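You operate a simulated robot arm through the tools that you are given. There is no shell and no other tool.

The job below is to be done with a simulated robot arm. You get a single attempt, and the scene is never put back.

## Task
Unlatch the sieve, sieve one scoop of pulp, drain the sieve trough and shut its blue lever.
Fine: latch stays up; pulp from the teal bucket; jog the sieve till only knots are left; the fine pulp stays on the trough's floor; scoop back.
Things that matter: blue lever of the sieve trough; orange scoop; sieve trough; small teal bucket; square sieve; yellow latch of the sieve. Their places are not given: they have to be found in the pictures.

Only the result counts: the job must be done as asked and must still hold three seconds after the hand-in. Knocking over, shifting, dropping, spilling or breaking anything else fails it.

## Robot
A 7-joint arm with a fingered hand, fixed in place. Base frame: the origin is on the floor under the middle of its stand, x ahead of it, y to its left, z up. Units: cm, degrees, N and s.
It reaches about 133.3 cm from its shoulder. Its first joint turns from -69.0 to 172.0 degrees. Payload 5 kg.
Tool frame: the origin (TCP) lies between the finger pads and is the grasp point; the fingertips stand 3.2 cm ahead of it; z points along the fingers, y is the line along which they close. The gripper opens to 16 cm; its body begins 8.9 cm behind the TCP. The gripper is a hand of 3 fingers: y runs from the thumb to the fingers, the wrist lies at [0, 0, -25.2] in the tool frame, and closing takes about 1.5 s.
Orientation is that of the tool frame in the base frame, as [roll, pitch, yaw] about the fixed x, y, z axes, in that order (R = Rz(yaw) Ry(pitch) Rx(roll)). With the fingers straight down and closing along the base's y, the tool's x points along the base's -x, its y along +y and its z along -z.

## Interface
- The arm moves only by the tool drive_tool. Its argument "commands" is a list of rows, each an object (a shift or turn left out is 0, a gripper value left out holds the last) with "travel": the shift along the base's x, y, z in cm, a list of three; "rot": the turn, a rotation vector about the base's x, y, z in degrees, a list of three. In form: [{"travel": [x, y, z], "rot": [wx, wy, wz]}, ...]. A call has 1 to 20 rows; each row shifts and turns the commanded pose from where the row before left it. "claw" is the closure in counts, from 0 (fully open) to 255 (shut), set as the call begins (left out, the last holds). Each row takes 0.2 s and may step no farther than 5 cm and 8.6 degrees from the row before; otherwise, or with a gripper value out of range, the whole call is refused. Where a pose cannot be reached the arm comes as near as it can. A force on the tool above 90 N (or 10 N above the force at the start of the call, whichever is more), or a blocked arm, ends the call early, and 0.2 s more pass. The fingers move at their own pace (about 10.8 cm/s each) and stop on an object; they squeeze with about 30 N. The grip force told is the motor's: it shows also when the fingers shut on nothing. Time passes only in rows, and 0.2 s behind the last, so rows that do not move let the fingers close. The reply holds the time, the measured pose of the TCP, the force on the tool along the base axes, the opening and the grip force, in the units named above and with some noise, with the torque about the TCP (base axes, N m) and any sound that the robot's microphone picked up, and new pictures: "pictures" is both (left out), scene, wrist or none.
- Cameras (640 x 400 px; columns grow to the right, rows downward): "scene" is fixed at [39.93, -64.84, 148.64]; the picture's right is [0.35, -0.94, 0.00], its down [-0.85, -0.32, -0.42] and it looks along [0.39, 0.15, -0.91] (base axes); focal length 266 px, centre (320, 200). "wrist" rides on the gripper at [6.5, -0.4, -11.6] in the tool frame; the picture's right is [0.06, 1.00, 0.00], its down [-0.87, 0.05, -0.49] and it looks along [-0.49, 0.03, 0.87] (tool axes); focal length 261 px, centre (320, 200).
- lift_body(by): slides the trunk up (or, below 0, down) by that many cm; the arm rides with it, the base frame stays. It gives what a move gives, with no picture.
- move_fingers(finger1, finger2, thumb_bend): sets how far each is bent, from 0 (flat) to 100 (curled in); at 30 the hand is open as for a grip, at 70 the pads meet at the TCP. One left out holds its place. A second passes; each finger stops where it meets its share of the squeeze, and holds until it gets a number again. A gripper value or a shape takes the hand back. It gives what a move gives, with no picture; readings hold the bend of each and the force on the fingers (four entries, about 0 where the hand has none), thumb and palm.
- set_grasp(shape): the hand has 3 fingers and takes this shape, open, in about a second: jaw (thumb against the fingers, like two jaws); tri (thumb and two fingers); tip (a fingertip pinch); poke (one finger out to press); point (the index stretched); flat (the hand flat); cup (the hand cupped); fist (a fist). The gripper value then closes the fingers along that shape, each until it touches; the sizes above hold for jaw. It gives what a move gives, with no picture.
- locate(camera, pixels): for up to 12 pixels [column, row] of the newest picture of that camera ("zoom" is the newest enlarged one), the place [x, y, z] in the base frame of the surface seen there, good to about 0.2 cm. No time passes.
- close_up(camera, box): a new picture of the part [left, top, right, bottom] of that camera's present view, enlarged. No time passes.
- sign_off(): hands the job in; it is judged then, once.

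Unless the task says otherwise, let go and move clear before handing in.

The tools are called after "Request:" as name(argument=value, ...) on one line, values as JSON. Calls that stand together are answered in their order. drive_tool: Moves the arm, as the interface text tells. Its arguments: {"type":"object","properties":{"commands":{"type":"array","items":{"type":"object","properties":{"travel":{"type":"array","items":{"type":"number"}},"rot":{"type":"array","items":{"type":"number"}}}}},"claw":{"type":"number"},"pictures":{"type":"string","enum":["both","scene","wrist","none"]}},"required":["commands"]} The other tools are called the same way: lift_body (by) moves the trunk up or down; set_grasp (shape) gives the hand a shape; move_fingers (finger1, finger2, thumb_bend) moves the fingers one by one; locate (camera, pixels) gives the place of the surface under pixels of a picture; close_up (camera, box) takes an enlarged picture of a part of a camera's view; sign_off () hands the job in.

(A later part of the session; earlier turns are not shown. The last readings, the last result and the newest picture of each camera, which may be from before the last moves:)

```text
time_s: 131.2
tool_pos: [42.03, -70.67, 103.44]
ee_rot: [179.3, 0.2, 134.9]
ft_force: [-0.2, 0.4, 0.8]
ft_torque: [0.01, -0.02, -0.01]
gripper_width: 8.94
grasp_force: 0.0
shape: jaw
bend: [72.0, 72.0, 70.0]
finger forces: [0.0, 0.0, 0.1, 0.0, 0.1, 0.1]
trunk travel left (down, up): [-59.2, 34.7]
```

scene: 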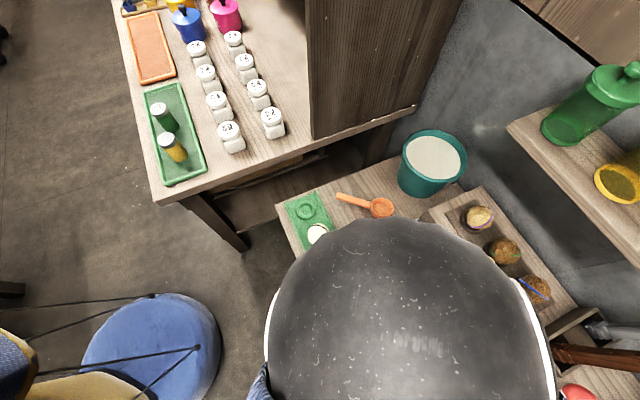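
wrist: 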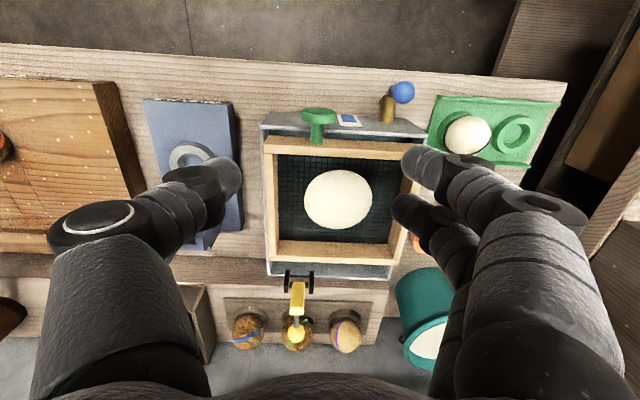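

The knob shows at (319,115) in the wrist view. I'll measure it from here.

Request:
close_up(camera="wrist", box=[250, 80, 430, 180])

Request:
locate(camera="zoom", pixels=[[245, 115], [190, 120], [305, 120], [245, 135], [245, 155], [245, 185], [245, 205], [220, 160], [268, 160], [230, 240], [350, 140], [545, 45]])

```text
3.56 times, centred on (340, 130) of wrist
```

zoom: 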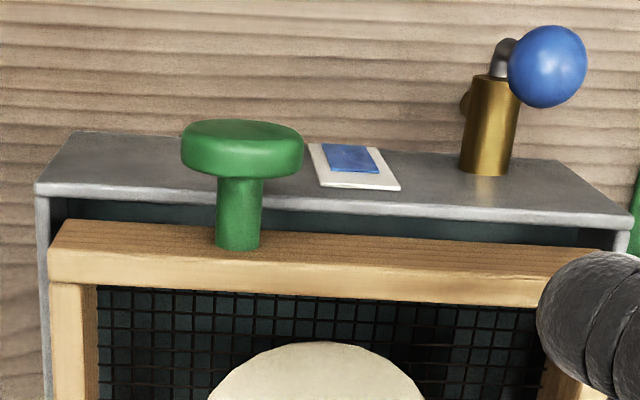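

```text
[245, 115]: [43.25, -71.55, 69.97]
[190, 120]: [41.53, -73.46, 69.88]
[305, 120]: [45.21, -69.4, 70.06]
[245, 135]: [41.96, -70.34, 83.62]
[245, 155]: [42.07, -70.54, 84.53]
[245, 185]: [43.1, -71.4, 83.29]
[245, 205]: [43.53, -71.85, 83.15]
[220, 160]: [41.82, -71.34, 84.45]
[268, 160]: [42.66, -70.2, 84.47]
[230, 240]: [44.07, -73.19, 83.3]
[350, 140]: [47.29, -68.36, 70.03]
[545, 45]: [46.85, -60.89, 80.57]
```

Flange radius ≈2.2 cm, centre (42.2,-70.6,82.4). I'll lower the hand so the fingers straddle the flange.

Request:
drive_tool(commands=[{"travel": [0.1, 0, -4.5]}, {"travel": [0.07, 0.02, -4.5]}, {"travel": [0, 0, -4]}, {"travel": [0, 0, -3]}, {"travel": [0, 0, -2]}, {"travel": [0, 0, -1.2]}, {"travel": [0, 0, 0]}])

```text
time_s: 132.8
tool_pos: [42.09, -70.68, 84.19]
ee_rot: [179.3, 0.2, 134.9]
ft_force: [0.9, -0.2, -0.4]
ft_torque: [-0.04, -0.02, 0.01]
gripper_width: 8.94
grasp_force: 0.1
shape: jaw
bend: [72.0, 72.0, 70.0]
finger forces: [0.1, 0.0, 0.1, 0.1, 0.0, 0.0]
trunk travel left (down, up): [-59.2, 34.7]
```

scene: 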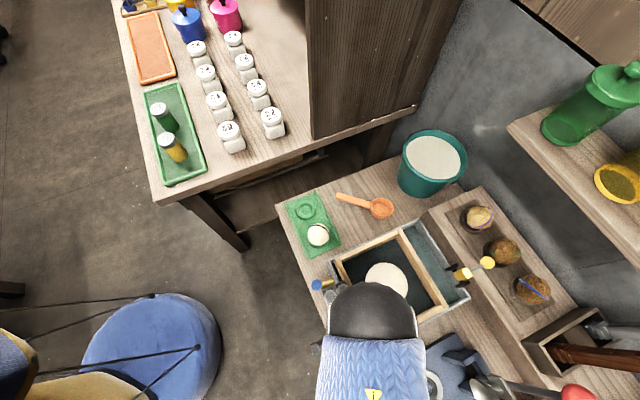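
wrist: 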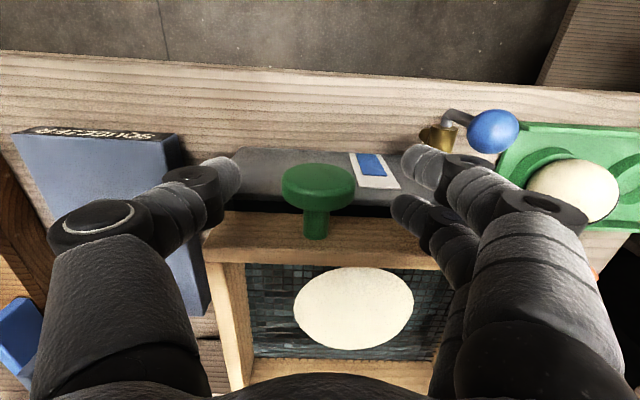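

The flange sits between thumb and fingers. I'll close on it.

Request:
drive_tool(commands=[{"travel": [0, 0, 0]}, {"travel": [0, 0, 0]}, {"travel": [0, 0, 0]}, {"travel": [0, 0, 0]}, {"travel": [0, 0, 0]}], claw=255, pictures="wrist")

```text
time_s: 134.1
tool_pos: [42.11, -70.76, 84.24]
ee_rot: [179.3, 0.2, 134.9]
ft_force: [-9.9, -8.6, -2.5]
ft_torque: [-0.13, 0.1, 0.12]
gripper_width: 1.75
grasp_force: 30.6
shape: jaw
bend: [74.0, 70.0, 70.0]
finger forces: [1.6, 16.6, 0.1, 0.0, 29.7, 0.1]
trunk travel left (down, up): [-59.2, 34.7]
```

wrist: 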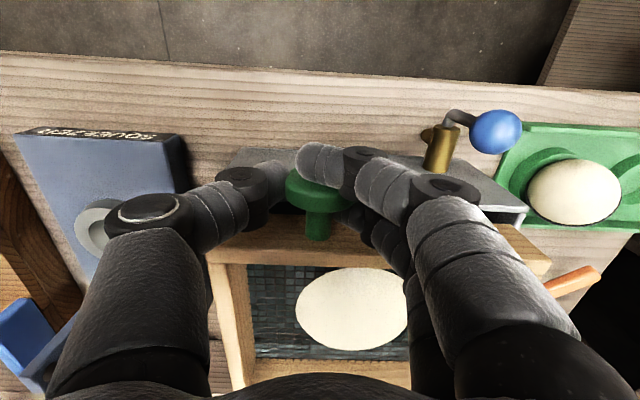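

The thumb and finger 2 hold the stem and finger 1 lies in front of the flange: a positive hold. There's 13 N side load, so I'll shift slightly toward -b to relax it.

Request:
drive_tool(commands=[{"travel": [-0.15, -0.15, 0]}, {"travel": [-0.1, -0.1, 0]}, {"travel": [0, 0, 0]}], pictures="none")

```text
time_s: 134.8
tool_pos: [41.84, -70.89, 84.2]
ee_rot: [179.4, 0.2, 135.0]
ft_force: [-1.4, -2.3, 1.0]
ft_torque: [0.01, -0.1, 0.22]
gripper_width: 1.64
grasp_force: 29.6
shape: jaw
bend: [74.0, 70.0, 70.0]
finger forces: [1.5, 20.1, 0.0, 0.0, 25.7, 0.1]
trunk travel left (down, up): [-59.2, 34.7]
```

Side load is down to ~2 N. Now a first small jog: push 1.5 cm along the slide axis and watch the force.

Request:
drive_tool(commands=[{"travel": [0.35, -0.35, 0]}, {"travel": [0.35, -0.35, 0]}, {"travel": [0.35, -0.35, 0]}, {"travel": [0, 0, 0]}])

```text
time_s: 135.8
tool_pos: [42.87, -72.08, 84.2]
ee_rot: [179.3, 0.1, 134.9]
ft_force: [-1.4, 2.8, 3.7]
ft_torque: [0.04, -0.14, 0.24]
gripper_width: 1.63
grasp_force: 30.2
shape: jaw
bend: [74.0, 70.0, 70.0]
finger forces: [2.5, 19.8, 0.0, 0.0, 24.9, 0.1]
trunk travel left (down, up): [-59.2, 34.7]
```

scene: 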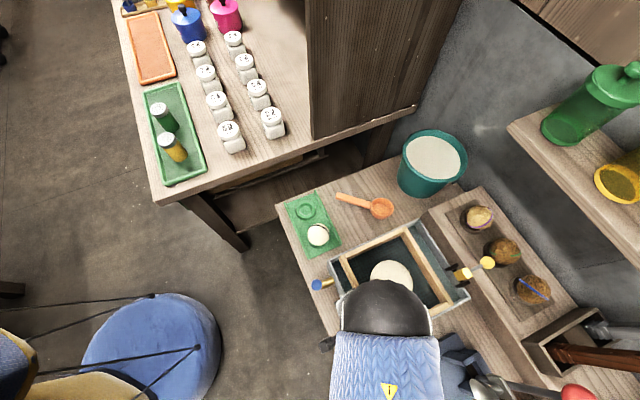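
wrist: 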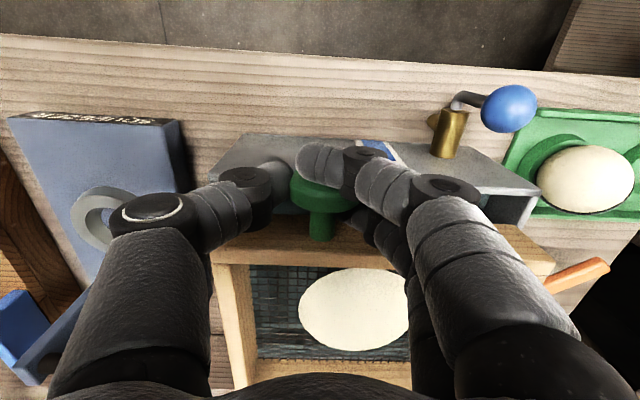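

The sieve slides freely (about 3 N). I'll jog it back and forth by roughly 2.5 cm and watch the pulp.

Request:
drive_tool(commands=[{"travel": [0.8, -0.8, 0]}, {"travel": [-0.8, 0.8, 0]}, {"travel": [-0.8, 0.8, 0]}, {"travel": [0.8, -0.8, 0]}, {"travel": [0.8, -0.8, 0]}, {"travel": [-0.8, 0.8, 0]}, {"travel": [-0.8, 0.8, 0]}, {"travel": [0.8, -0.8, 0]}, {"travel": [0.8, -0.8, 0]}, {"travel": [-0.8, 0.8, 0]}, {"travel": [-0.8, 0.8, 0]}, {"travel": [0.8, -0.8, 0]}, {"travel": [0.8, -0.8, 0]}, {"travel": [-0.8, 0.8, 0]}, {"travel": [-0.8, 0.8, 0]}, {"travel": [0.8, -0.8, 0]}, {"travel": [0, 0, 0]}])

Request:
close_up(camera="wrist", box=[210, 200, 430, 390])

```text
time_s: 139.4
tool_pos: [42.81, -72.06, 84.15]
ee_rot: [179.3, 0.2, 134.9]
ft_force: [-10.6, -6.8, 9.2]
ft_torque: [-0.19, 0.16, 0.18]
gripper_width: 1.6
grasp_force: 30.0
shape: jaw
bend: [74.0, 70.0, 71.0]
finger forces: [2.6, 15.8, 0.1, 0.0, 30.2, 0.1]
trunk travel left (down, up): [-59.2, 34.7]
```

scene: 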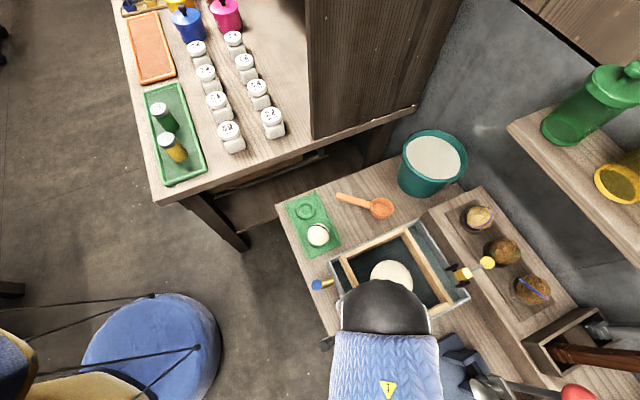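
wrist: 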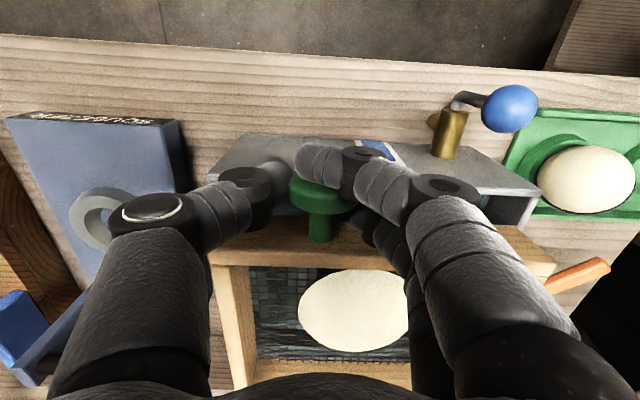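

```text
2.11 times, centred on (320, 295) of wrist
```

zoom: 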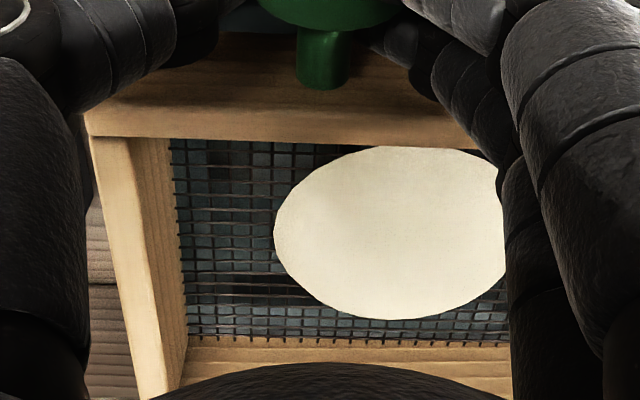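

The pulp shows little change after those short strokes. I'll try longer strokes (about 4 cm) at a brisker pace.

Request:
drive_tool(commands=[{"travel": [0.8, -0.8, 0]}, {"travel": [1.0, -1.0, 0]}, {"travel": [0, 0, 0]}, {"travel": [-1.4, 1.4, 0]}, {"travel": [-1.4, 1.4, 0]}, {"travel": [0, 0, 0]}, {"travel": [1.4, -1.4, 0]}, {"travel": [1.4, -1.4, 0]}, {"travel": [0, 0, 0]}, {"travel": [-1.4, 1.4, 0]}, {"travel": [-1.4, 1.4, 0]}, {"travel": [0, 0, 0]}, {"travel": [1.4, -1.4, 0]}, {"travel": [1.4, -1.4, 0]}, {"travel": [0, 0, 0]}, {"travel": [-1.4, 1.4, 0]}, {"travel": [-1.0, 1.0, 0]}, {"travel": [0, 0, 0]}])

Request:
close_up(camera="wrist", box=[210, 200, 430, 390])

```text
time_s: 143.2
tool_pos: [42.32, -71.42, 84.09]
ee_rot: [179.3, 0.2, 134.8]
ft_force: [-6.7, -5.1, -1.0]
ft_torque: [-0.06, 0.08, 0.15]
gripper_width: 1.61
grasp_force: 29.6
shape: jaw
bend: [74.0, 69.0, 71.0]
finger forces: [2.4, 17.4, 0.0, 0.0, 26.6, 0.0]
trunk travel left (down, up): [-59.2, 34.7]
```

scene: 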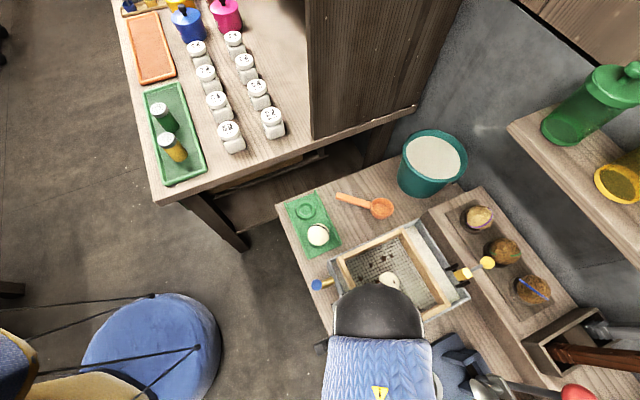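
wrist: 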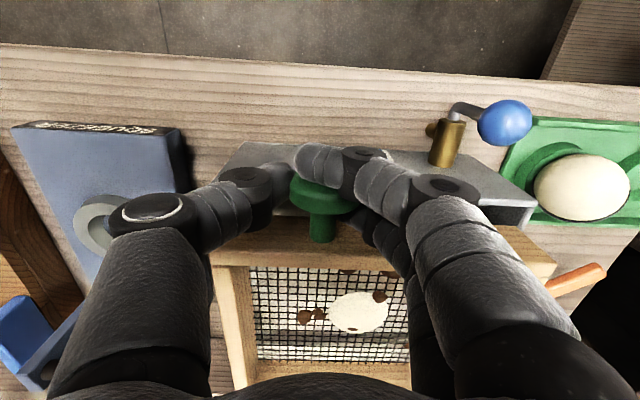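

```text
2.11 times, centred on (320, 295) of wrist
```

zoom: 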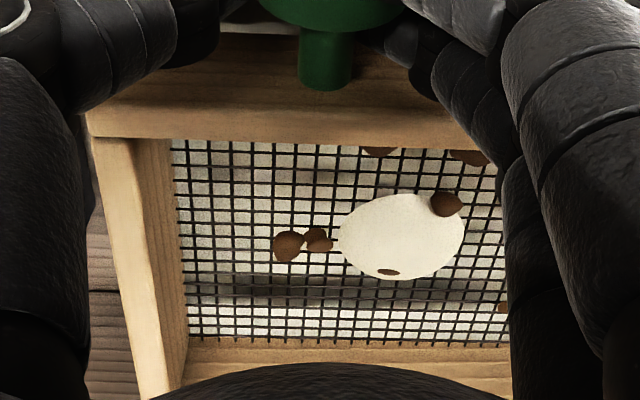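

That works: most of the pulp has passed through, brown knots appear, and only a small patch remains. I'll do two more strokes.

Request:
drive_tool(commands=[{"travel": [1.4, -1.4, 0]}, {"travel": [1.4, -1.4, 0]}, {"travel": [0, 0, 0]}, {"travel": [-1.4, 1.4, 0]}, {"travel": [-1.4, 1.4, 0]}, {"travel": [0, 0, 0]}])

Request:
close_up(camera="wrist", box=[210, 200, 430, 390])

```text
time_s: 144.7
tool_pos: [42.36, -71.57, 84.04]
ee_rot: [179.2, 0.1, 134.9]
ft_force: [-12.7, -10.3, -7.3]
ft_torque: [-0.21, 0.33, 0.11]
gripper_width: 1.55
grasp_force: 30.1
shape: jaw
bend: [74.0, 69.0, 70.0]
finger forces: [1.8, 16.6, 0.0, 0.0, 30.6, 0.0]
trunk travel left (down, up): [-59.2, 34.7]
```

scene: 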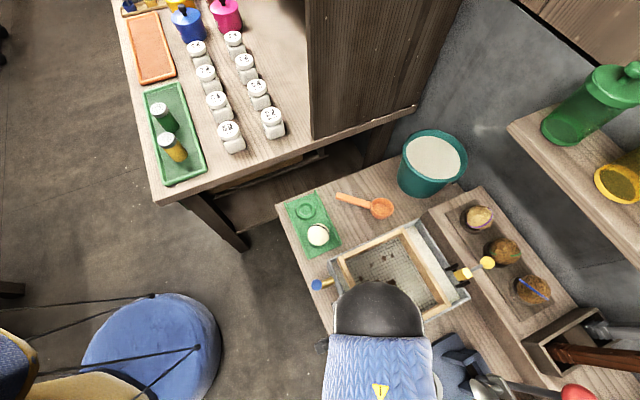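
wrist: 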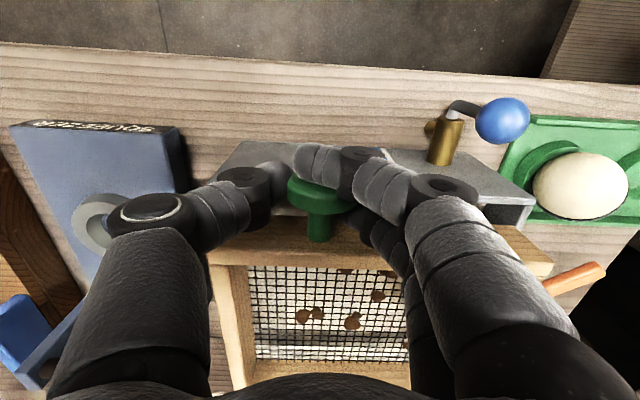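

```text
2.11 times, centred on (320, 295) of wrist
```

zoom: 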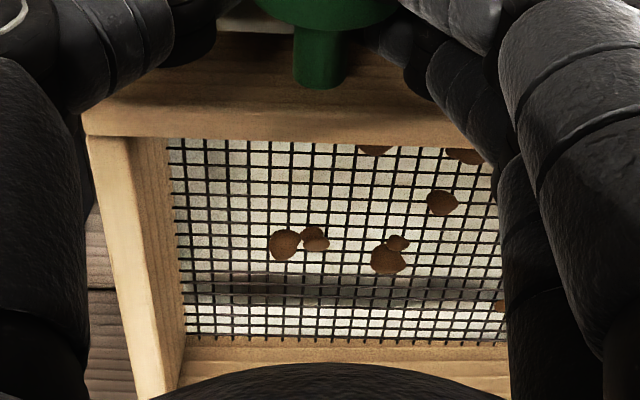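

Only knots remain on the mesh. I'll do one more full stroke for certainty and then bring the sieve back to its starting position.

Request:
drive_tool(commands=[{"travel": [1.4, -1.4, 0]}, {"travel": [1.4, -1.4, 0]}, {"travel": [0, 0, 0]}, {"travel": [-1.4, 1.4, 0]}, {"travel": [-1.4, 1.4, 0]}, {"travel": [0, 0, 0]}, {"travel": [1.4, -1.4, 0]}, {"travel": [1.4, -1.4, 0]}, {"travel": [0, 0, 0]}, {"travel": [-1.4, 1.4, 0]}, {"travel": [-1.4, 1.4, 0]}, {"travel": [0, 0, 0]}], pictures="wrist")

Request:
close_up(camera="wrist", box=[210, 200, 430, 390])

```text
time_s: 147.2
tool_pos: [42.42, -71.57, 84.25]
ee_rot: [179.3, 0.2, 134.9]
ft_force: [-8.0, -5.8, -14.0]
ft_torque: [0.02, 0.14, 0.13]
gripper_width: 1.46
grasp_force: 30.4
shape: jaw
bend: [74.0, 67.0, 70.0]
finger forces: [1.8, 17.0, 0.0, 0.0, 26.5, 0.0]
trunk travel left (down, up): [-59.2, 34.7]
```

wrist: 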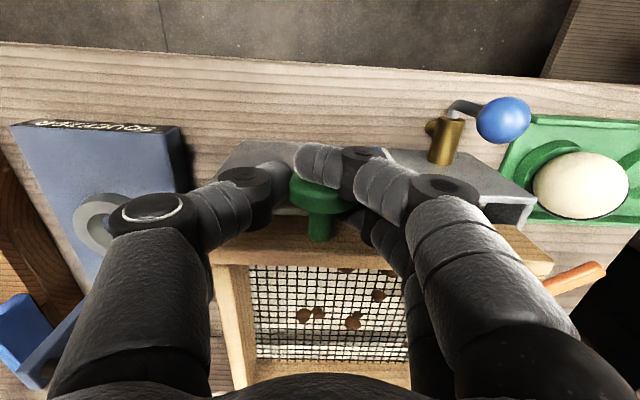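

```text
2.11 times, centred on (320, 295) of wrist
```

zoom: 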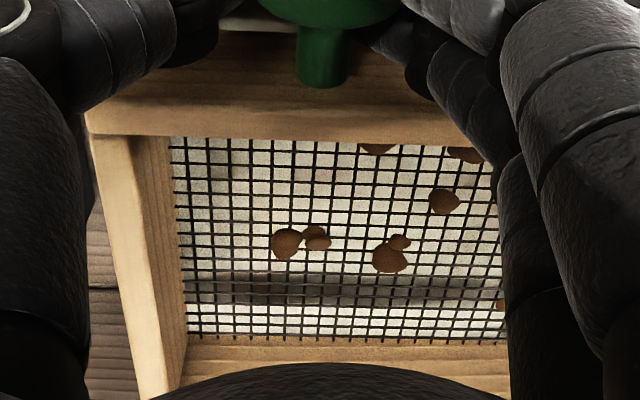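

Only knots on the mesh. I'll slide the sieve back to its starting place and relax the side load, then let go.

Request:
drive_tool(commands=[{"travel": [-0.33, 0.24, -0.1]}, {"travel": [-0.33, 0.24, 0]}, {"travel": [0, 0, 0]}], pictures="none")

Request:
drive_tool(commands=[{"travel": [0, 0, 0]}, {"travel": [0, 0, 0]}, {"travel": [0, 0, 0]}, {"travel": [0, 0, 0]}], claw=112)

```text
time_s: 148.1
tool_pos: [41.64, -70.98, 84.01]
ee_rot: [179.3, 0.2, 134.9]
ft_force: [-0.2, -5.7, 1.1]
ft_torque: [-0.04, -0.06, 0.23]
gripper_width: 1.46
grasp_force: 29.8
shape: jaw
bend: [74.0, 67.0, 71.0]
finger forces: [2.1, 17.9, 0.0, 0.0, 23.9, 0.0]
trunk travel left (down, up): [-59.2, 34.7]
```

```text
time_s: 149.1
tool_pos: [41.64, -71.06, 84.18]
ee_rot: [179.2, 0.1, 134.9]
ft_force: [-0.9, 0.0, 0.8]
ft_torque: [-0.02, 0.03, 0.03]
gripper_width: 8.9
grasp_force: 0.1
shape: jaw
bend: [72.0, 72.0, 70.0]
finger forces: [0.0, 0.0, 0.0, 0.0, 0.0, 0.0]
trunk travel left (down, up): [-59.2, 34.7]
```

scene: 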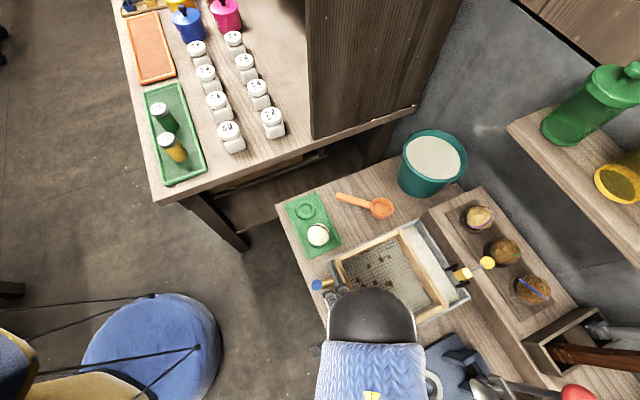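
wrist: 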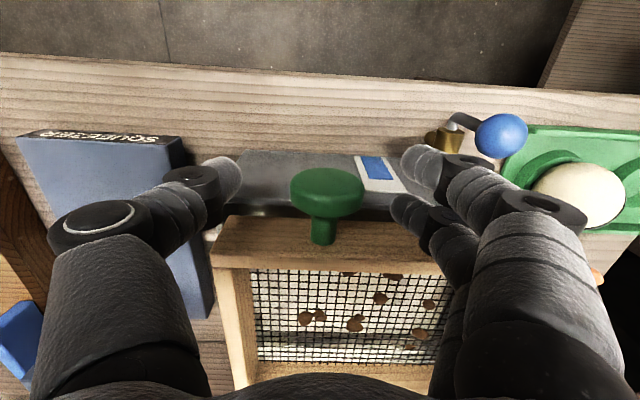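

Released. I'll rise and look at the blue lever closely.

Request:
drive_tool(commands=[{"travel": [0, 0, 3]}, {"travel": [0, 0, 4]}, {"travel": [0.5, 1, 4]}, {"travel": [1, 2, 2]}, {"travel": [1, 2, 0]}, {"travel": [1, 2, 0]}, {"travel": [0, 0, 0]}])

Request:
close_up(camera="wrist", box=[250, 60, 430, 200])

Request:
close_up(camera="scene", box=[300, 210, 480, 360])

```text
time_s: 150.7
tool_pos: [45.2, -64.06, 97.0]
ee_rot: [179.3, 0.2, 134.9]
ft_force: [0.1, -0.1, -1.1]
ft_torque: [-0.01, -0.01, -0.01]
gripper_width: 8.91
grasp_force: 0.0
shape: jaw
bend: [72.0, 72.0, 70.0]
finger forces: [0.0, 0.0, 0.0, 0.0, 0.0, 0.0]
trunk travel left (down, up): [-59.2, 34.7]
```

scene: 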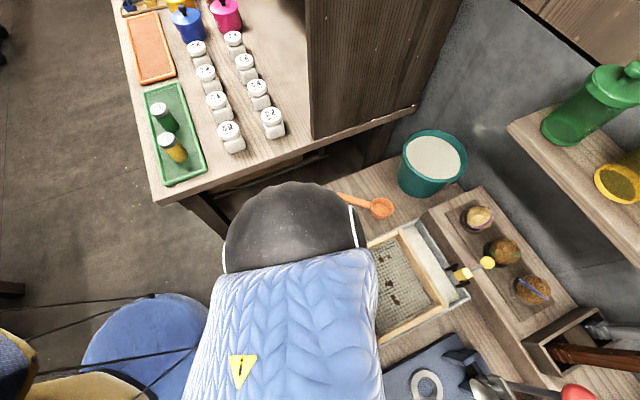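
wrist: 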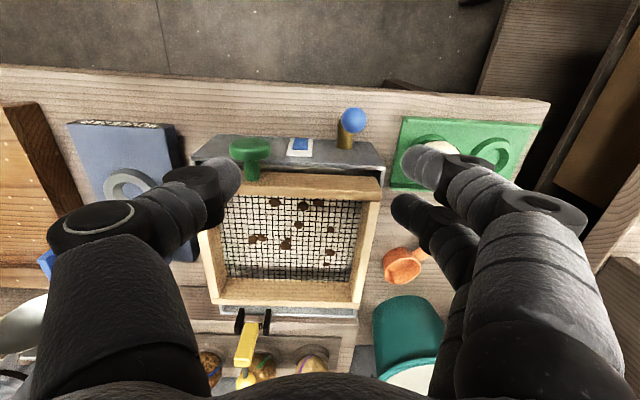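

```text
2.86 times, centred on (340, 130) of wrist
```

zoom: 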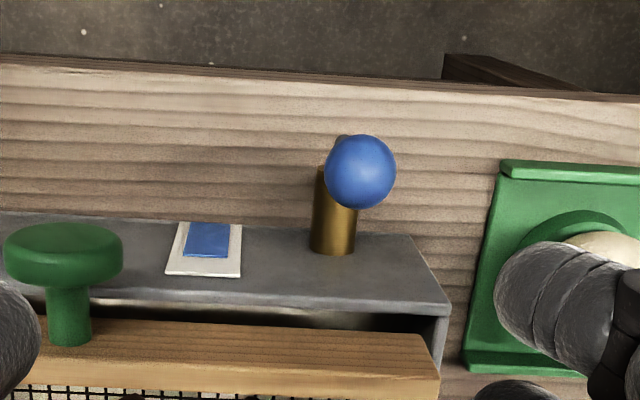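

```text
2.67 times, centred on (390, 285) of scene
```

zoom: 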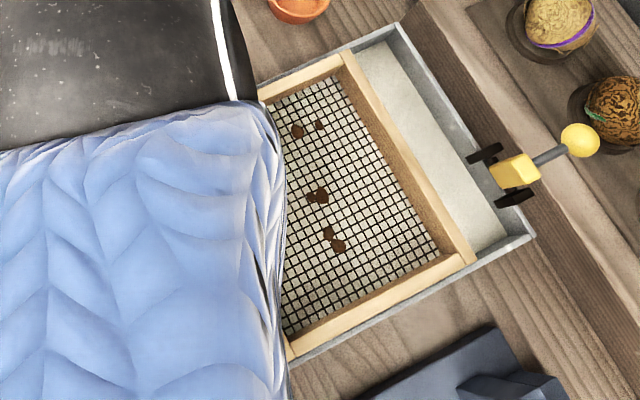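

The trough is now milky with fine pulp and only knots lie on the mesh. Next the lever: the crank turns about the valve axis, so I'll grip its ball along that axis. I'll turn the hand 90° and lean it 30° toward the trough.

Request:
drive_tool(commands=[{"travel": [-0.5, 1, 1], "rot": [0, 0, 8.2]}, {"travel": [-0.5, 1, 1], "rot": [0, 0, 8.2]}, {"travel": [-0.3, 0.8, 0], "rot": [0, 0, 8.2]}, {"travel": [-0.3, 0.8, 0], "rot": [0, 0, 8.2]}, {"travel": [-0.2, 0.8, 0], "rot": [0, 0, 8.2]}, {"travel": [-0.2, 0.8, 0], "rot": [0, 0, 8.2]}, {"travel": [-0.2, 0.8, 0], "rot": [0, 0, 8.2]}, {"travel": [-0.2, 0.8, 0], "rot": [0, 0, 8.2]}, {"travel": [-0.1, 0.6, 0], "rot": [0, 0, 8.2]}, {"travel": [-0.1, 0.6, 0], "rot": [0, 0, 8.2]}, {"travel": [-0.1, 0.56, 0], "rot": [0, 0, 8.1]}, {"travel": [0, 0, 0], "rot": [-5.3, -5.3, 0]}, {"travel": [0, 0, 0], "rot": [-5.3, -5.3, 0]}, {"travel": [0, 0, 0], "rot": [-5.3, -5.3, 0]}, {"travel": [0, 0, 0], "rot": [-5.3, -5.3, 0]}, {"travel": [0, 0, 0]}], claw=130)

```text
time_s: 154.1
tool_pos: [42.43, -55.39, 98.95]
ee_rot: [-165.7, 0.2, -134.9]
ft_force: [0.6, 0.0, -0.3]
ft_torque: [0.02, -0.01, 0.02]
gripper_width: 7.89
grasp_force: 0.2
shape: jaw
bend: [72.0, 72.0, 70.0]
finger forces: [0.1, 0.0, 0.1, 0.1, 0.1, 0.1]
out of reach, approached as far as the arm can: row 14, 15
trunk travel left (down, up): [-59.2, 34.7]
```

scene: 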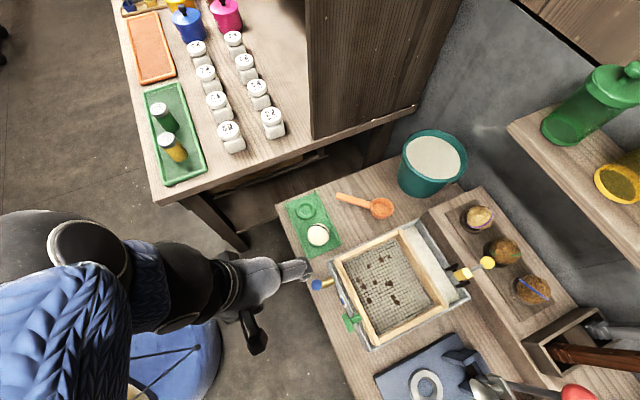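
wrist: 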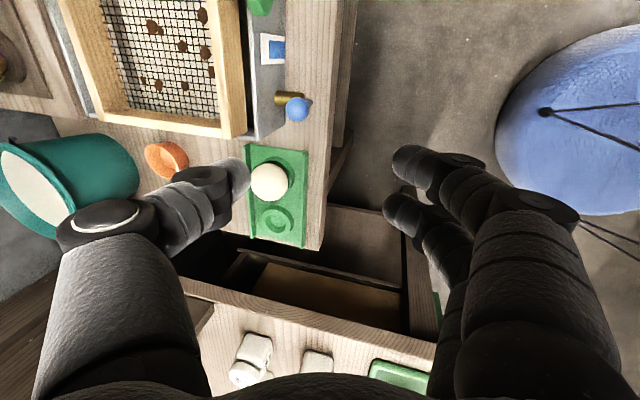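

The tilt stopped at 14°, which is still usable. I'll set a 4.4 cm opening and re-measure the ball from this view.

Request:
close_up(camera="scene", box=[280, 250, 380, 330])

Request:
locate(camera="zoom", pixels=[[240, 215], [235, 205], [250, 225], [285, 210], [300, 205], [320, 195], [265, 215], [275, 225]])

Request:
locate(camera="wrist", pixels=[[298, 109], [292, 104], [288, 97], [282, 97], [276, 97]])

```text
5.00 times, centred on (330, 290) of scene
```

zoom: 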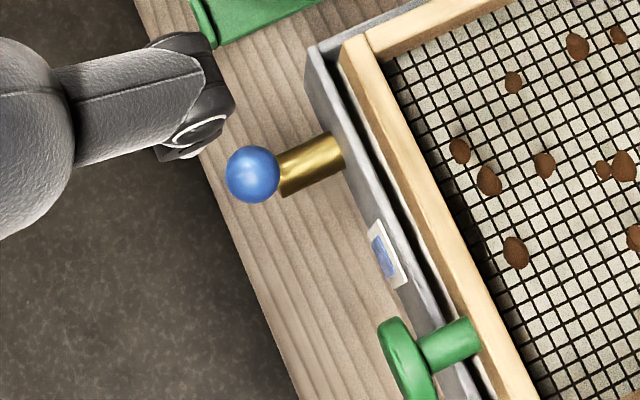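

```text
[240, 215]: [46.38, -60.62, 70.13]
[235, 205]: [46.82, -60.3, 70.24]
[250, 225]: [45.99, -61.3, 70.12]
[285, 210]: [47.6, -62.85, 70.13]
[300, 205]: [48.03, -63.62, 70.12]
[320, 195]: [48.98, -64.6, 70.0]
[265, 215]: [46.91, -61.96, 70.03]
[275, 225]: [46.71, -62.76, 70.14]
```

```text
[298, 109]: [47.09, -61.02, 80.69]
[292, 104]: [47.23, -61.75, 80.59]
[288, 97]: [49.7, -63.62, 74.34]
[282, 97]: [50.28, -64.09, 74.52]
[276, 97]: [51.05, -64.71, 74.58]
```

Request:
locate(camera="zoom", pixels=[[253, 174], [243, 165], [263, 184], [253, 160], [300, 165], [320, 155], [335, 148], [290, 178], [205, 165], [200, 140]])

```text
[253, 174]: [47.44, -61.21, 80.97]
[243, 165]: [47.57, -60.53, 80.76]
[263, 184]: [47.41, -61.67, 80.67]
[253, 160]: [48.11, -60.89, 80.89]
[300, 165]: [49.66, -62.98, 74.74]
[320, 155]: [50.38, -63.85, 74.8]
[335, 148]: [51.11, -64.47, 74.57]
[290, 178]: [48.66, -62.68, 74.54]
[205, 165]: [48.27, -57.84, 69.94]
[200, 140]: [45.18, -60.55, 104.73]
```

Ball centre ≈(47.6,-61.1,79.6). I'll narrow the opening and descend around it along the finger direction.

Request:
drive_tool(commands=[{"travel": [1.2, -1.4, 0], "rot": [1.8, 1.8, 0]}, {"travel": [1.25, -1.53, 0]}, {"travel": [0.55, -0.55, -3.8]}, {"travel": [0.55, -0.55, -3.8]}, {"travel": [0.55, -0.55, -3.8]}, {"travel": [0.35, -0.35, -2.4]}, {"travel": [0, 0, 0]}], claw=185)

```text
time_s: 155.7
tool_pos: [46.7, -60.36, 85.04]
ee_rot: [-168.2, 0.2, -134.9]
ft_force: [-0.1, 0.3, 0.7]
ft_torque: [0.02, -0.03, 0.0]
gripper_width: 4.43
grasp_force: 0.1
shape: jaw
bend: [73.0, 73.0, 70.0]
finger forces: [0.0, 0.0, 0.0, 0.0, 0.0, 0.0]
trunk travel left (down, up): [-59.2, 34.7]
```

scene: 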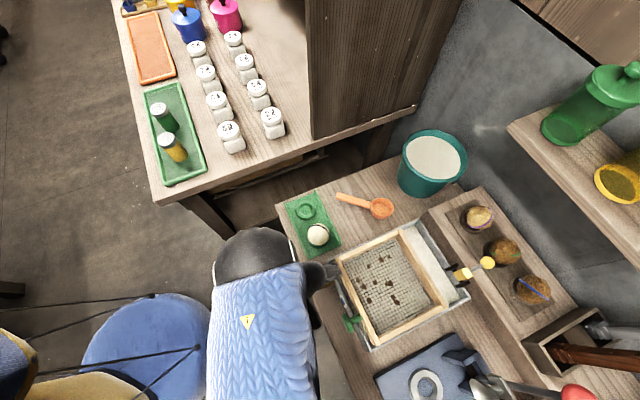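
wrist: 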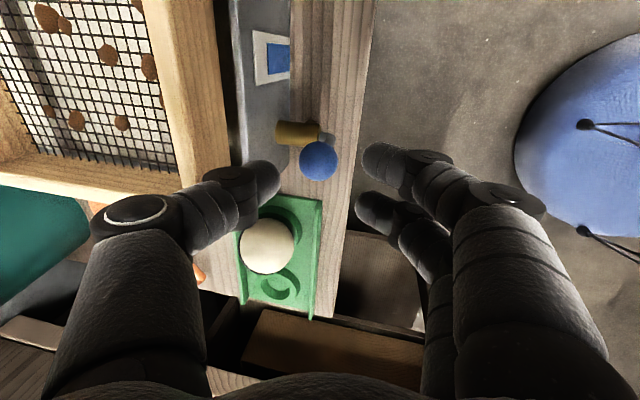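

The ball (318,160) is between thumb and fingers. I'll continue down slowly, watching for contact with the wall.

Request:
drive_tool(commands=[{"travel": [0.25, -0.2, -1.2]}, {"travel": [0.25, -0.2, -1.2]}, {"travel": [0.25, -0.2, -1.2]}, {"travel": [0.2, -0.15, -1.0]}, {"travel": [0, 0, 0]}], pictures="wrist")

```text
time_s: 156.8
tool_pos: [47.88, -61.12, 80.48]
ee_rot: [-168.2, 0.2, -135.0]
ft_force: [-1.5, 0.7, 0.7]
ft_torque: [-0.1, -0.06, 0.02]
gripper_width: 4.34
grasp_force: 0.0
shape: jaw
bend: [73.0, 73.0, 70.0]
finger forces: [0.1, 0.1, 0.1, 0.1, 2.8, 0.0]
trunk travel left (down, up): [-59.2, 34.7]
```

wrist: 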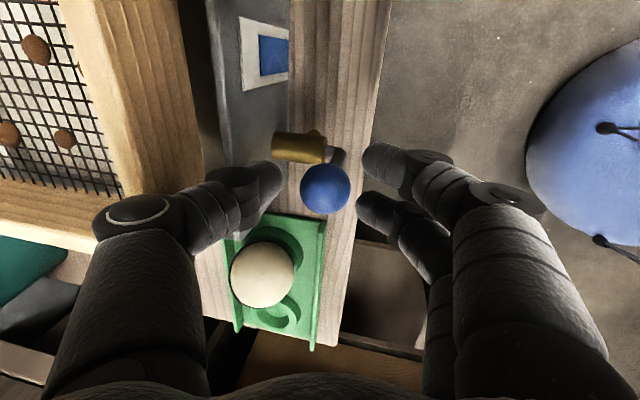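

Thumb lightly touches the wall (2.8 N); I'll back off 0.2 cm and close on the ball.

Request:
drive_tool(commands=[{"travel": [-0.15, 0.15, 0]}, {"travel": [0, 0, 0]}, {"travel": [0, 0, 0]}, {"travel": [0, 0, 0]}, {"travel": [0, 0, 0]}, {"travel": [0, 0, 0]}], claw=255, pictures="wrist")

```text
time_s: 158.2
tool_pos: [47.63, -60.93, 80.51]
ee_rot: [-168.4, 0.3, -134.9]
ft_force: [-3.0, 7.0, -12.3]
ft_torque: [0.2, 0.17, 0.0]
gripper_width: 1.16
grasp_force: 29.8
shape: jaw
bend: [69.0, 67.0, 71.0]
finger forces: [13.8, 14.7, 0.1, 0.0, 22.7, 0.0]
trunk travel left (down, up): [-59.2, 34.7]
```

wrist: 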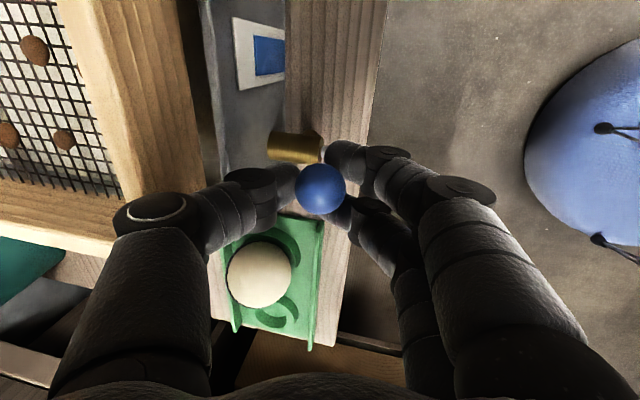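

The ball/stem is held (13.8/14.7/22.7 N). Test a small turn toward -b (the label side).

Request:
drive_tool(commands=[{"travel": [-0.28, -0.28, 0]}, {"travel": [-0.28, -0.28, -0.1]}, {"travel": [0, 0, 0]}], pictures="wrist")

```text
time_s: 159.1
tool_pos: [47.47, -61.31, 80.6]
ee_rot: [-168.2, 0.4, -135.0]
ft_force: [39.5, 48.2, -19.0]
ft_torque: [0.94, -0.63, 0.11]
gripper_width: 0.95
grasp_force: 29.7
shape: jaw
bend: [69.0, 65.0, 71.0]
finger forces: [11.8, 45.3, 0.0, 0.1, 20.8, 0.0]
trunk travel left (down, up): [-59.2, 34.7]
```

wrist: 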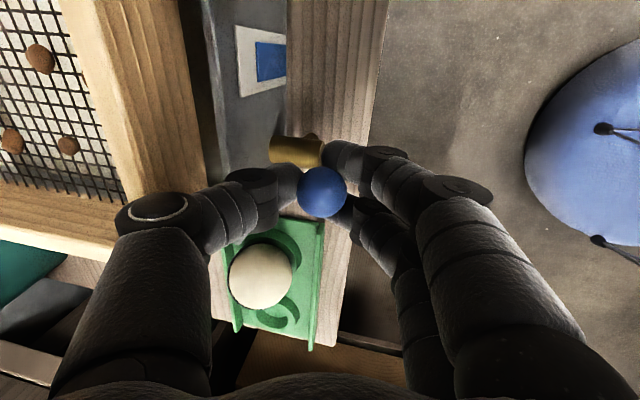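

That way is a hard stop (62 N), so the lever opens toward +b. I'll go back and turn it that way along its arc.

Request:
drive_tool(commands=[{"travel": [0.3, 0.3, 0.05]}, {"travel": [0.27, 0.27, 0]}, {"travel": [0.42, 0.42, -0.05]}, {"travel": [0.42, 0.42, -0.05]}, {"travel": [0.4, 0.4, -0.15]}, {"travel": [0.4, 0.4, -0.16]}, {"travel": [0, 0, 0]}])

```text
time_s: 160.7
tool_pos: [49.11, -59.69, 80.0]
ee_rot: [-168.4, -0.1, -134.9]
ft_force: [-44.5, -32.2, -19.6]
ft_torque: [-1.81, 2.5, -0.58]
gripper_width: 0.9
grasp_force: 30.0
shape: jaw
bend: [71.0, 59.0, 71.0]
finger forces: [109.3, 45.4, 0.1, 0.0, 19.2, 0.0]
trunk travel left (down, up): [-59.2, 34.7]
```

scene: 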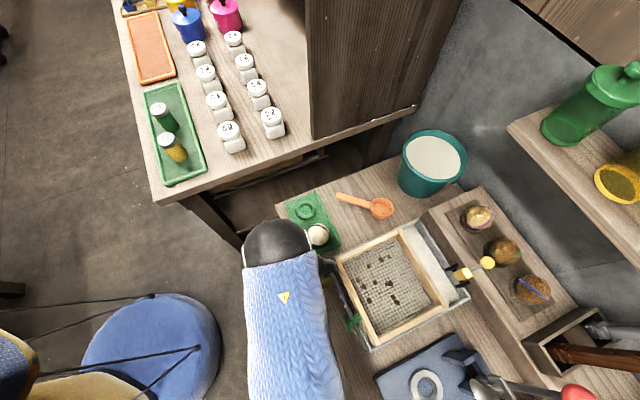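
wrist: 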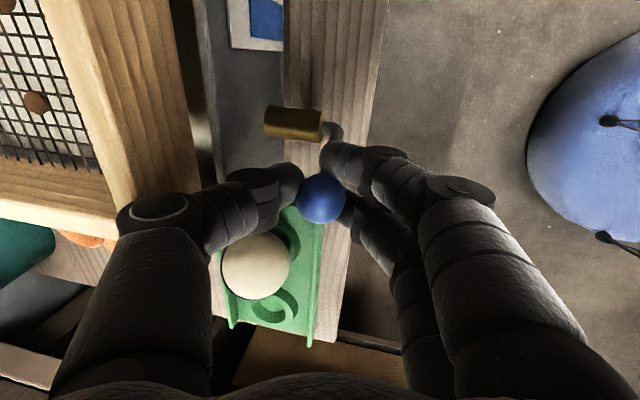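

The lever turned about 17°, but with high force (finger 1 at 109 N). I'll pause and look before going on.

Request:
drive_tool(commands=[{"travel": [0, 0, 0]}, {"travel": [0, 0, 0]}], pictures="none")

Request:
close_up(camera="wrist", box=[220, 80, 420, 260])

Request:
close_up(camera="scene", box=[290, 210, 420, 340])

```text
time_s: 161.2
tool_pos: [49.05, -59.7, 80.0]
ee_rot: [-168.4, -0.1, -134.9]
ft_force: [-41.2, -31.0, -24.8]
ft_torque: [-1.65, 2.33, -0.56]
gripper_width: 0.89
grasp_force: 30.0
shape: jaw
bend: [71.0, 59.0, 71.0]
finger forces: [100.6, 44.5, 0.0, 0.0, 19.2, 0.0]
trunk travel left (down, up): [-59.2, 34.7]
```

```text
2.22 times, centred on (320, 170) of wrist
```

zoom: 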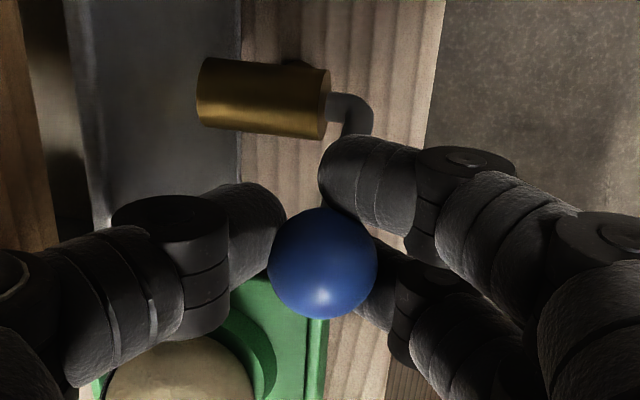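

```text
3.08 times, centred on (355, 275) of scene
```

zoom: 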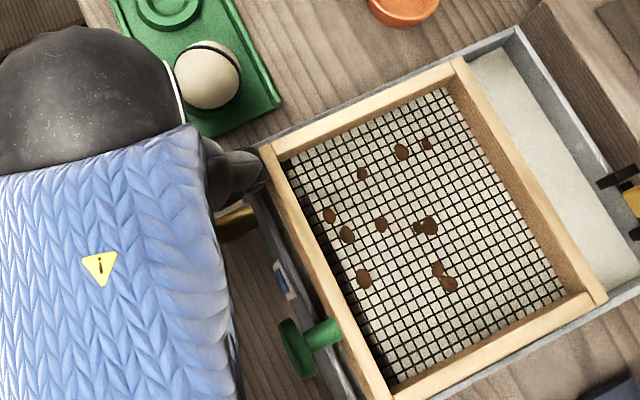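

The ball did move relative to the valve body. I'll continue a little along the arc to see if the resistance is constant friction or a stop.

Request:
drive_tool(commands=[{"travel": [0.25, 0.25, -0.18]}, {"travel": [0.25, 0.25, -0.2]}, {"travel": [0, 0, 0]}], pictures="wrist")

Request:
close_up(camera="wrist", box=[220, 80, 420, 260])

```text
time_s: 162.1
tool_pos: [50.0, -58.93, 79.59]
ee_rot: [-168.3, 0.4, -134.9]
ft_force: [-19.3, -19.6, -33.0]
ft_torque: [-0.59, 0.49, -0.15]
gripper_width: 0.54
grasp_force: 29.7
shape: jaw
bend: [72.0, 56.0, 71.0]
finger forces: [14.5, 22.8, 0.0, 0.0, 23.7, 0.1]
trunk travel left (down, up): [-59.2, 34.7]
```

wrist: 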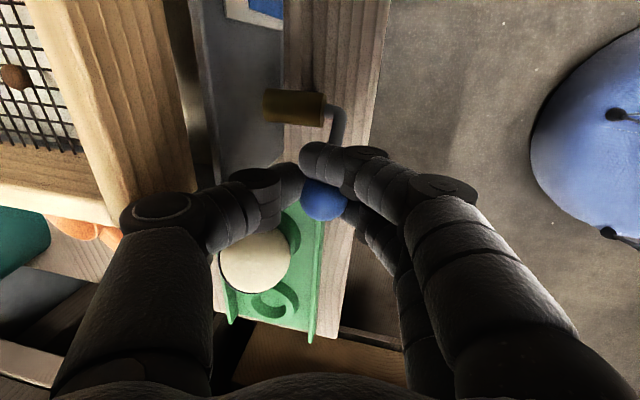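

```text
2.22 times, centred on (320, 170) of wrist
```

zoom: 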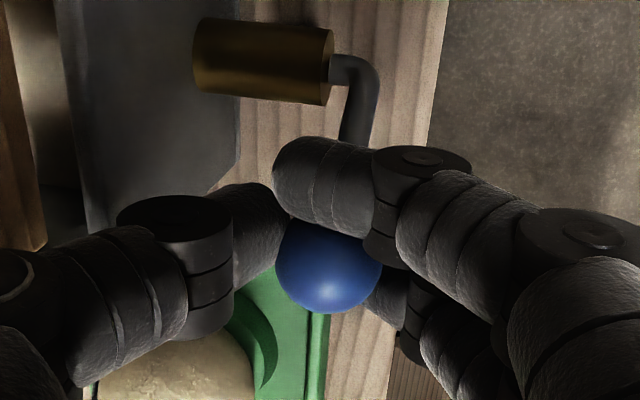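

The lever keeps turning (now about 26°) and the force dropped. I'll continue along the arc, lowering more.

Request:
drive_tool(commands=[{"travel": [0.25, 0.25, -0.4]}, {"travel": [0.3, 0.3, -0.3]}, {"travel": [0.3, 0.3, -0.3]}, {"travel": [0, 0, 0]}], pictures="wrist")

Request:
close_up(camera="wrist", box=[220, 70, 420, 250])

```text
time_s: 163.1
tool_pos: [50.63, -58.14, 78.64]
ee_rot: [-168.2, 0.3, -135.0]
ft_force: [-18.7, -24.1, -16.3]
ft_torque: [-0.75, 0.57, -0.18]
gripper_width: 0.62
grasp_force: 30.3
shape: jaw
bend: [73.0, 56.0, 71.0]
finger forces: [18.5, 21.0, 0.0, 0.0, 25.5, 0.1]
trunk travel left (down, up): [-59.2, 34.7]
```

wrist: 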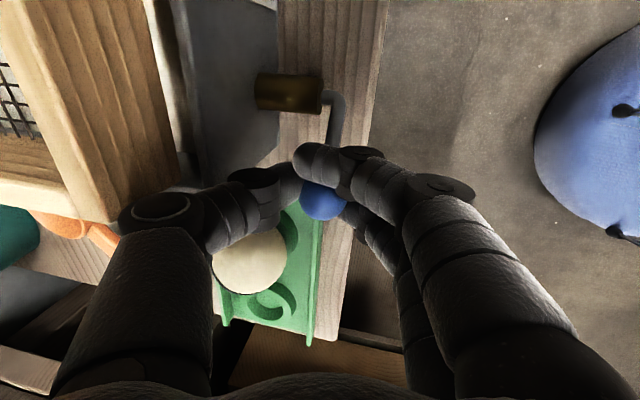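

```text
2.22 times, centred on (320, 160) of wrist
```

zoom: 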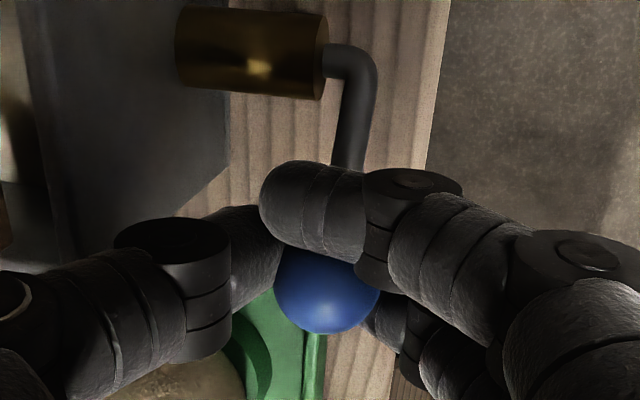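

Now about 40° open. Continue the arc toward 60°+.

Request:
drive_tool(commands=[{"travel": [0.28, 0.28, -0.4]}, {"travel": [0.28, 0.28, -0.45]}, {"travel": [0.25, 0.25, -0.5]}, {"travel": [0.22, 0.22, -0.5]}, {"travel": [0, 0, 0]}])

Request:
close_up(camera="wrist", box=[220, 50, 420, 240])

Request:
close_up(camera="scene", box=[320, 210, 490, 350])

```text
time_s: 164.2
tool_pos: [51.37, -57.22, 76.85]
ee_rot: [-168.3, 0.0, -134.8]
ft_force: [-40.8, -36.2, -8.3]
ft_torque: [-1.27, 0.69, -0.28]
gripper_width: 0.69
grasp_force: 30.3
shape: jaw
bend: [74.0, 56.0, 70.0]
finger forces: [51.1, 21.2, 0.0, 0.0, 31.0, 0.1]
trunk travel left (down, up): [-59.2, 34.7]
```

scene: 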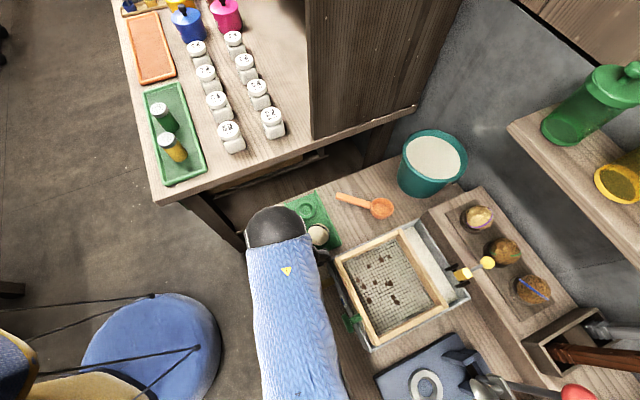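
wrist: 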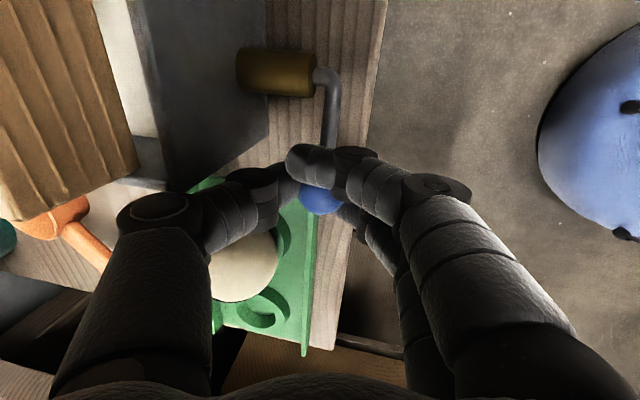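

```text
2.11 times, centred on (320, 145) of wrist
```

zoom: 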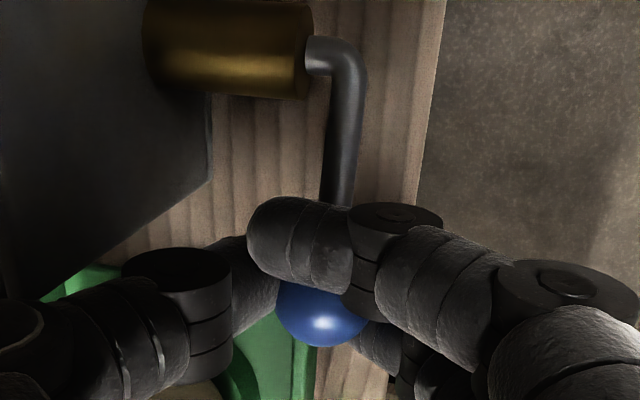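

```text
2.86 times, centred on (405, 280) of scene
```

zoom: 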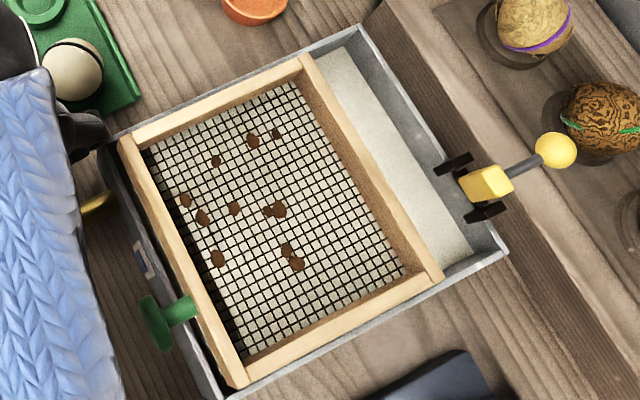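

The lever is around 60° open. I'll check the liquid level in the trough.

Request:
locate(camera="zoom", pixels=[[380, 120], [400, 160], [430, 210], [350, 80], [450, 240], [445, 255], [480, 245], [300, 200], [250, 180]])

Request:
drive_tool(commands=[{"travel": [0, 0, 0]}, {"travel": [0, 0, 0]}, {"travel": [0, 0, 0]}, {"travel": [0, 0, 0]}, {"travel": [0, 0, 0]}], pictures="scene")

Request:
close_up(camera="scene", box=[320, 210, 490, 350])

Request:
locate(camera="zoom", pixels=[[380, 120], [400, 160], [430, 210], [350, 80], [450, 240], [445, 255], [480, 245], [300, 200], [250, 180]])

```text
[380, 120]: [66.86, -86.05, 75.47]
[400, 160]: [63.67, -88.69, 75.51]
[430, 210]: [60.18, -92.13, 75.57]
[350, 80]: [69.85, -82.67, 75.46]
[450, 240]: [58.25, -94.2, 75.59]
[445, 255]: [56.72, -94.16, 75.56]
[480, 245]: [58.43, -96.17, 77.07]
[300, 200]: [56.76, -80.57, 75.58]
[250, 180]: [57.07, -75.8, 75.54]
```

```text
time_s: 165.4
tool_pos: [51.43, -57.28, 76.71]
ee_rot: [-168.3, 0.1, -134.9]
ft_force: [-38.5, -33.8, -10.8]
ft_torque: [-1.23, 0.77, -0.11]
gripper_width: 0.67
grasp_force: 30.1
shape: jaw
bend: [74.0, 56.0, 70.0]
finger forces: [50.8, 21.2, 0.1, 0.0, 32.1, 0.0]
trunk travel left (down, up): [-59.2, 34.7]
```

scene: 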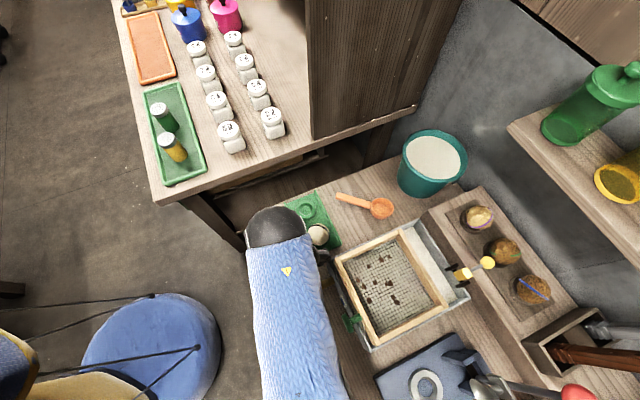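

```text
2.86 times, centred on (405, 280) of scene
```

zoom: 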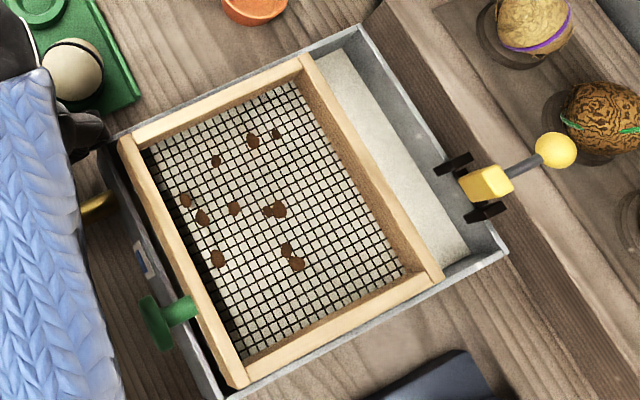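

```text
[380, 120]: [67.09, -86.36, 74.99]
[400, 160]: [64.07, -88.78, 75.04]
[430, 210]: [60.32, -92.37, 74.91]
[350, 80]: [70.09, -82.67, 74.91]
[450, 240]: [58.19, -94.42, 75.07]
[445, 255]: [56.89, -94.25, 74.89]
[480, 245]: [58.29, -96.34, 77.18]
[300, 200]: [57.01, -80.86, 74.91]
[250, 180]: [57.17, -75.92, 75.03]
```

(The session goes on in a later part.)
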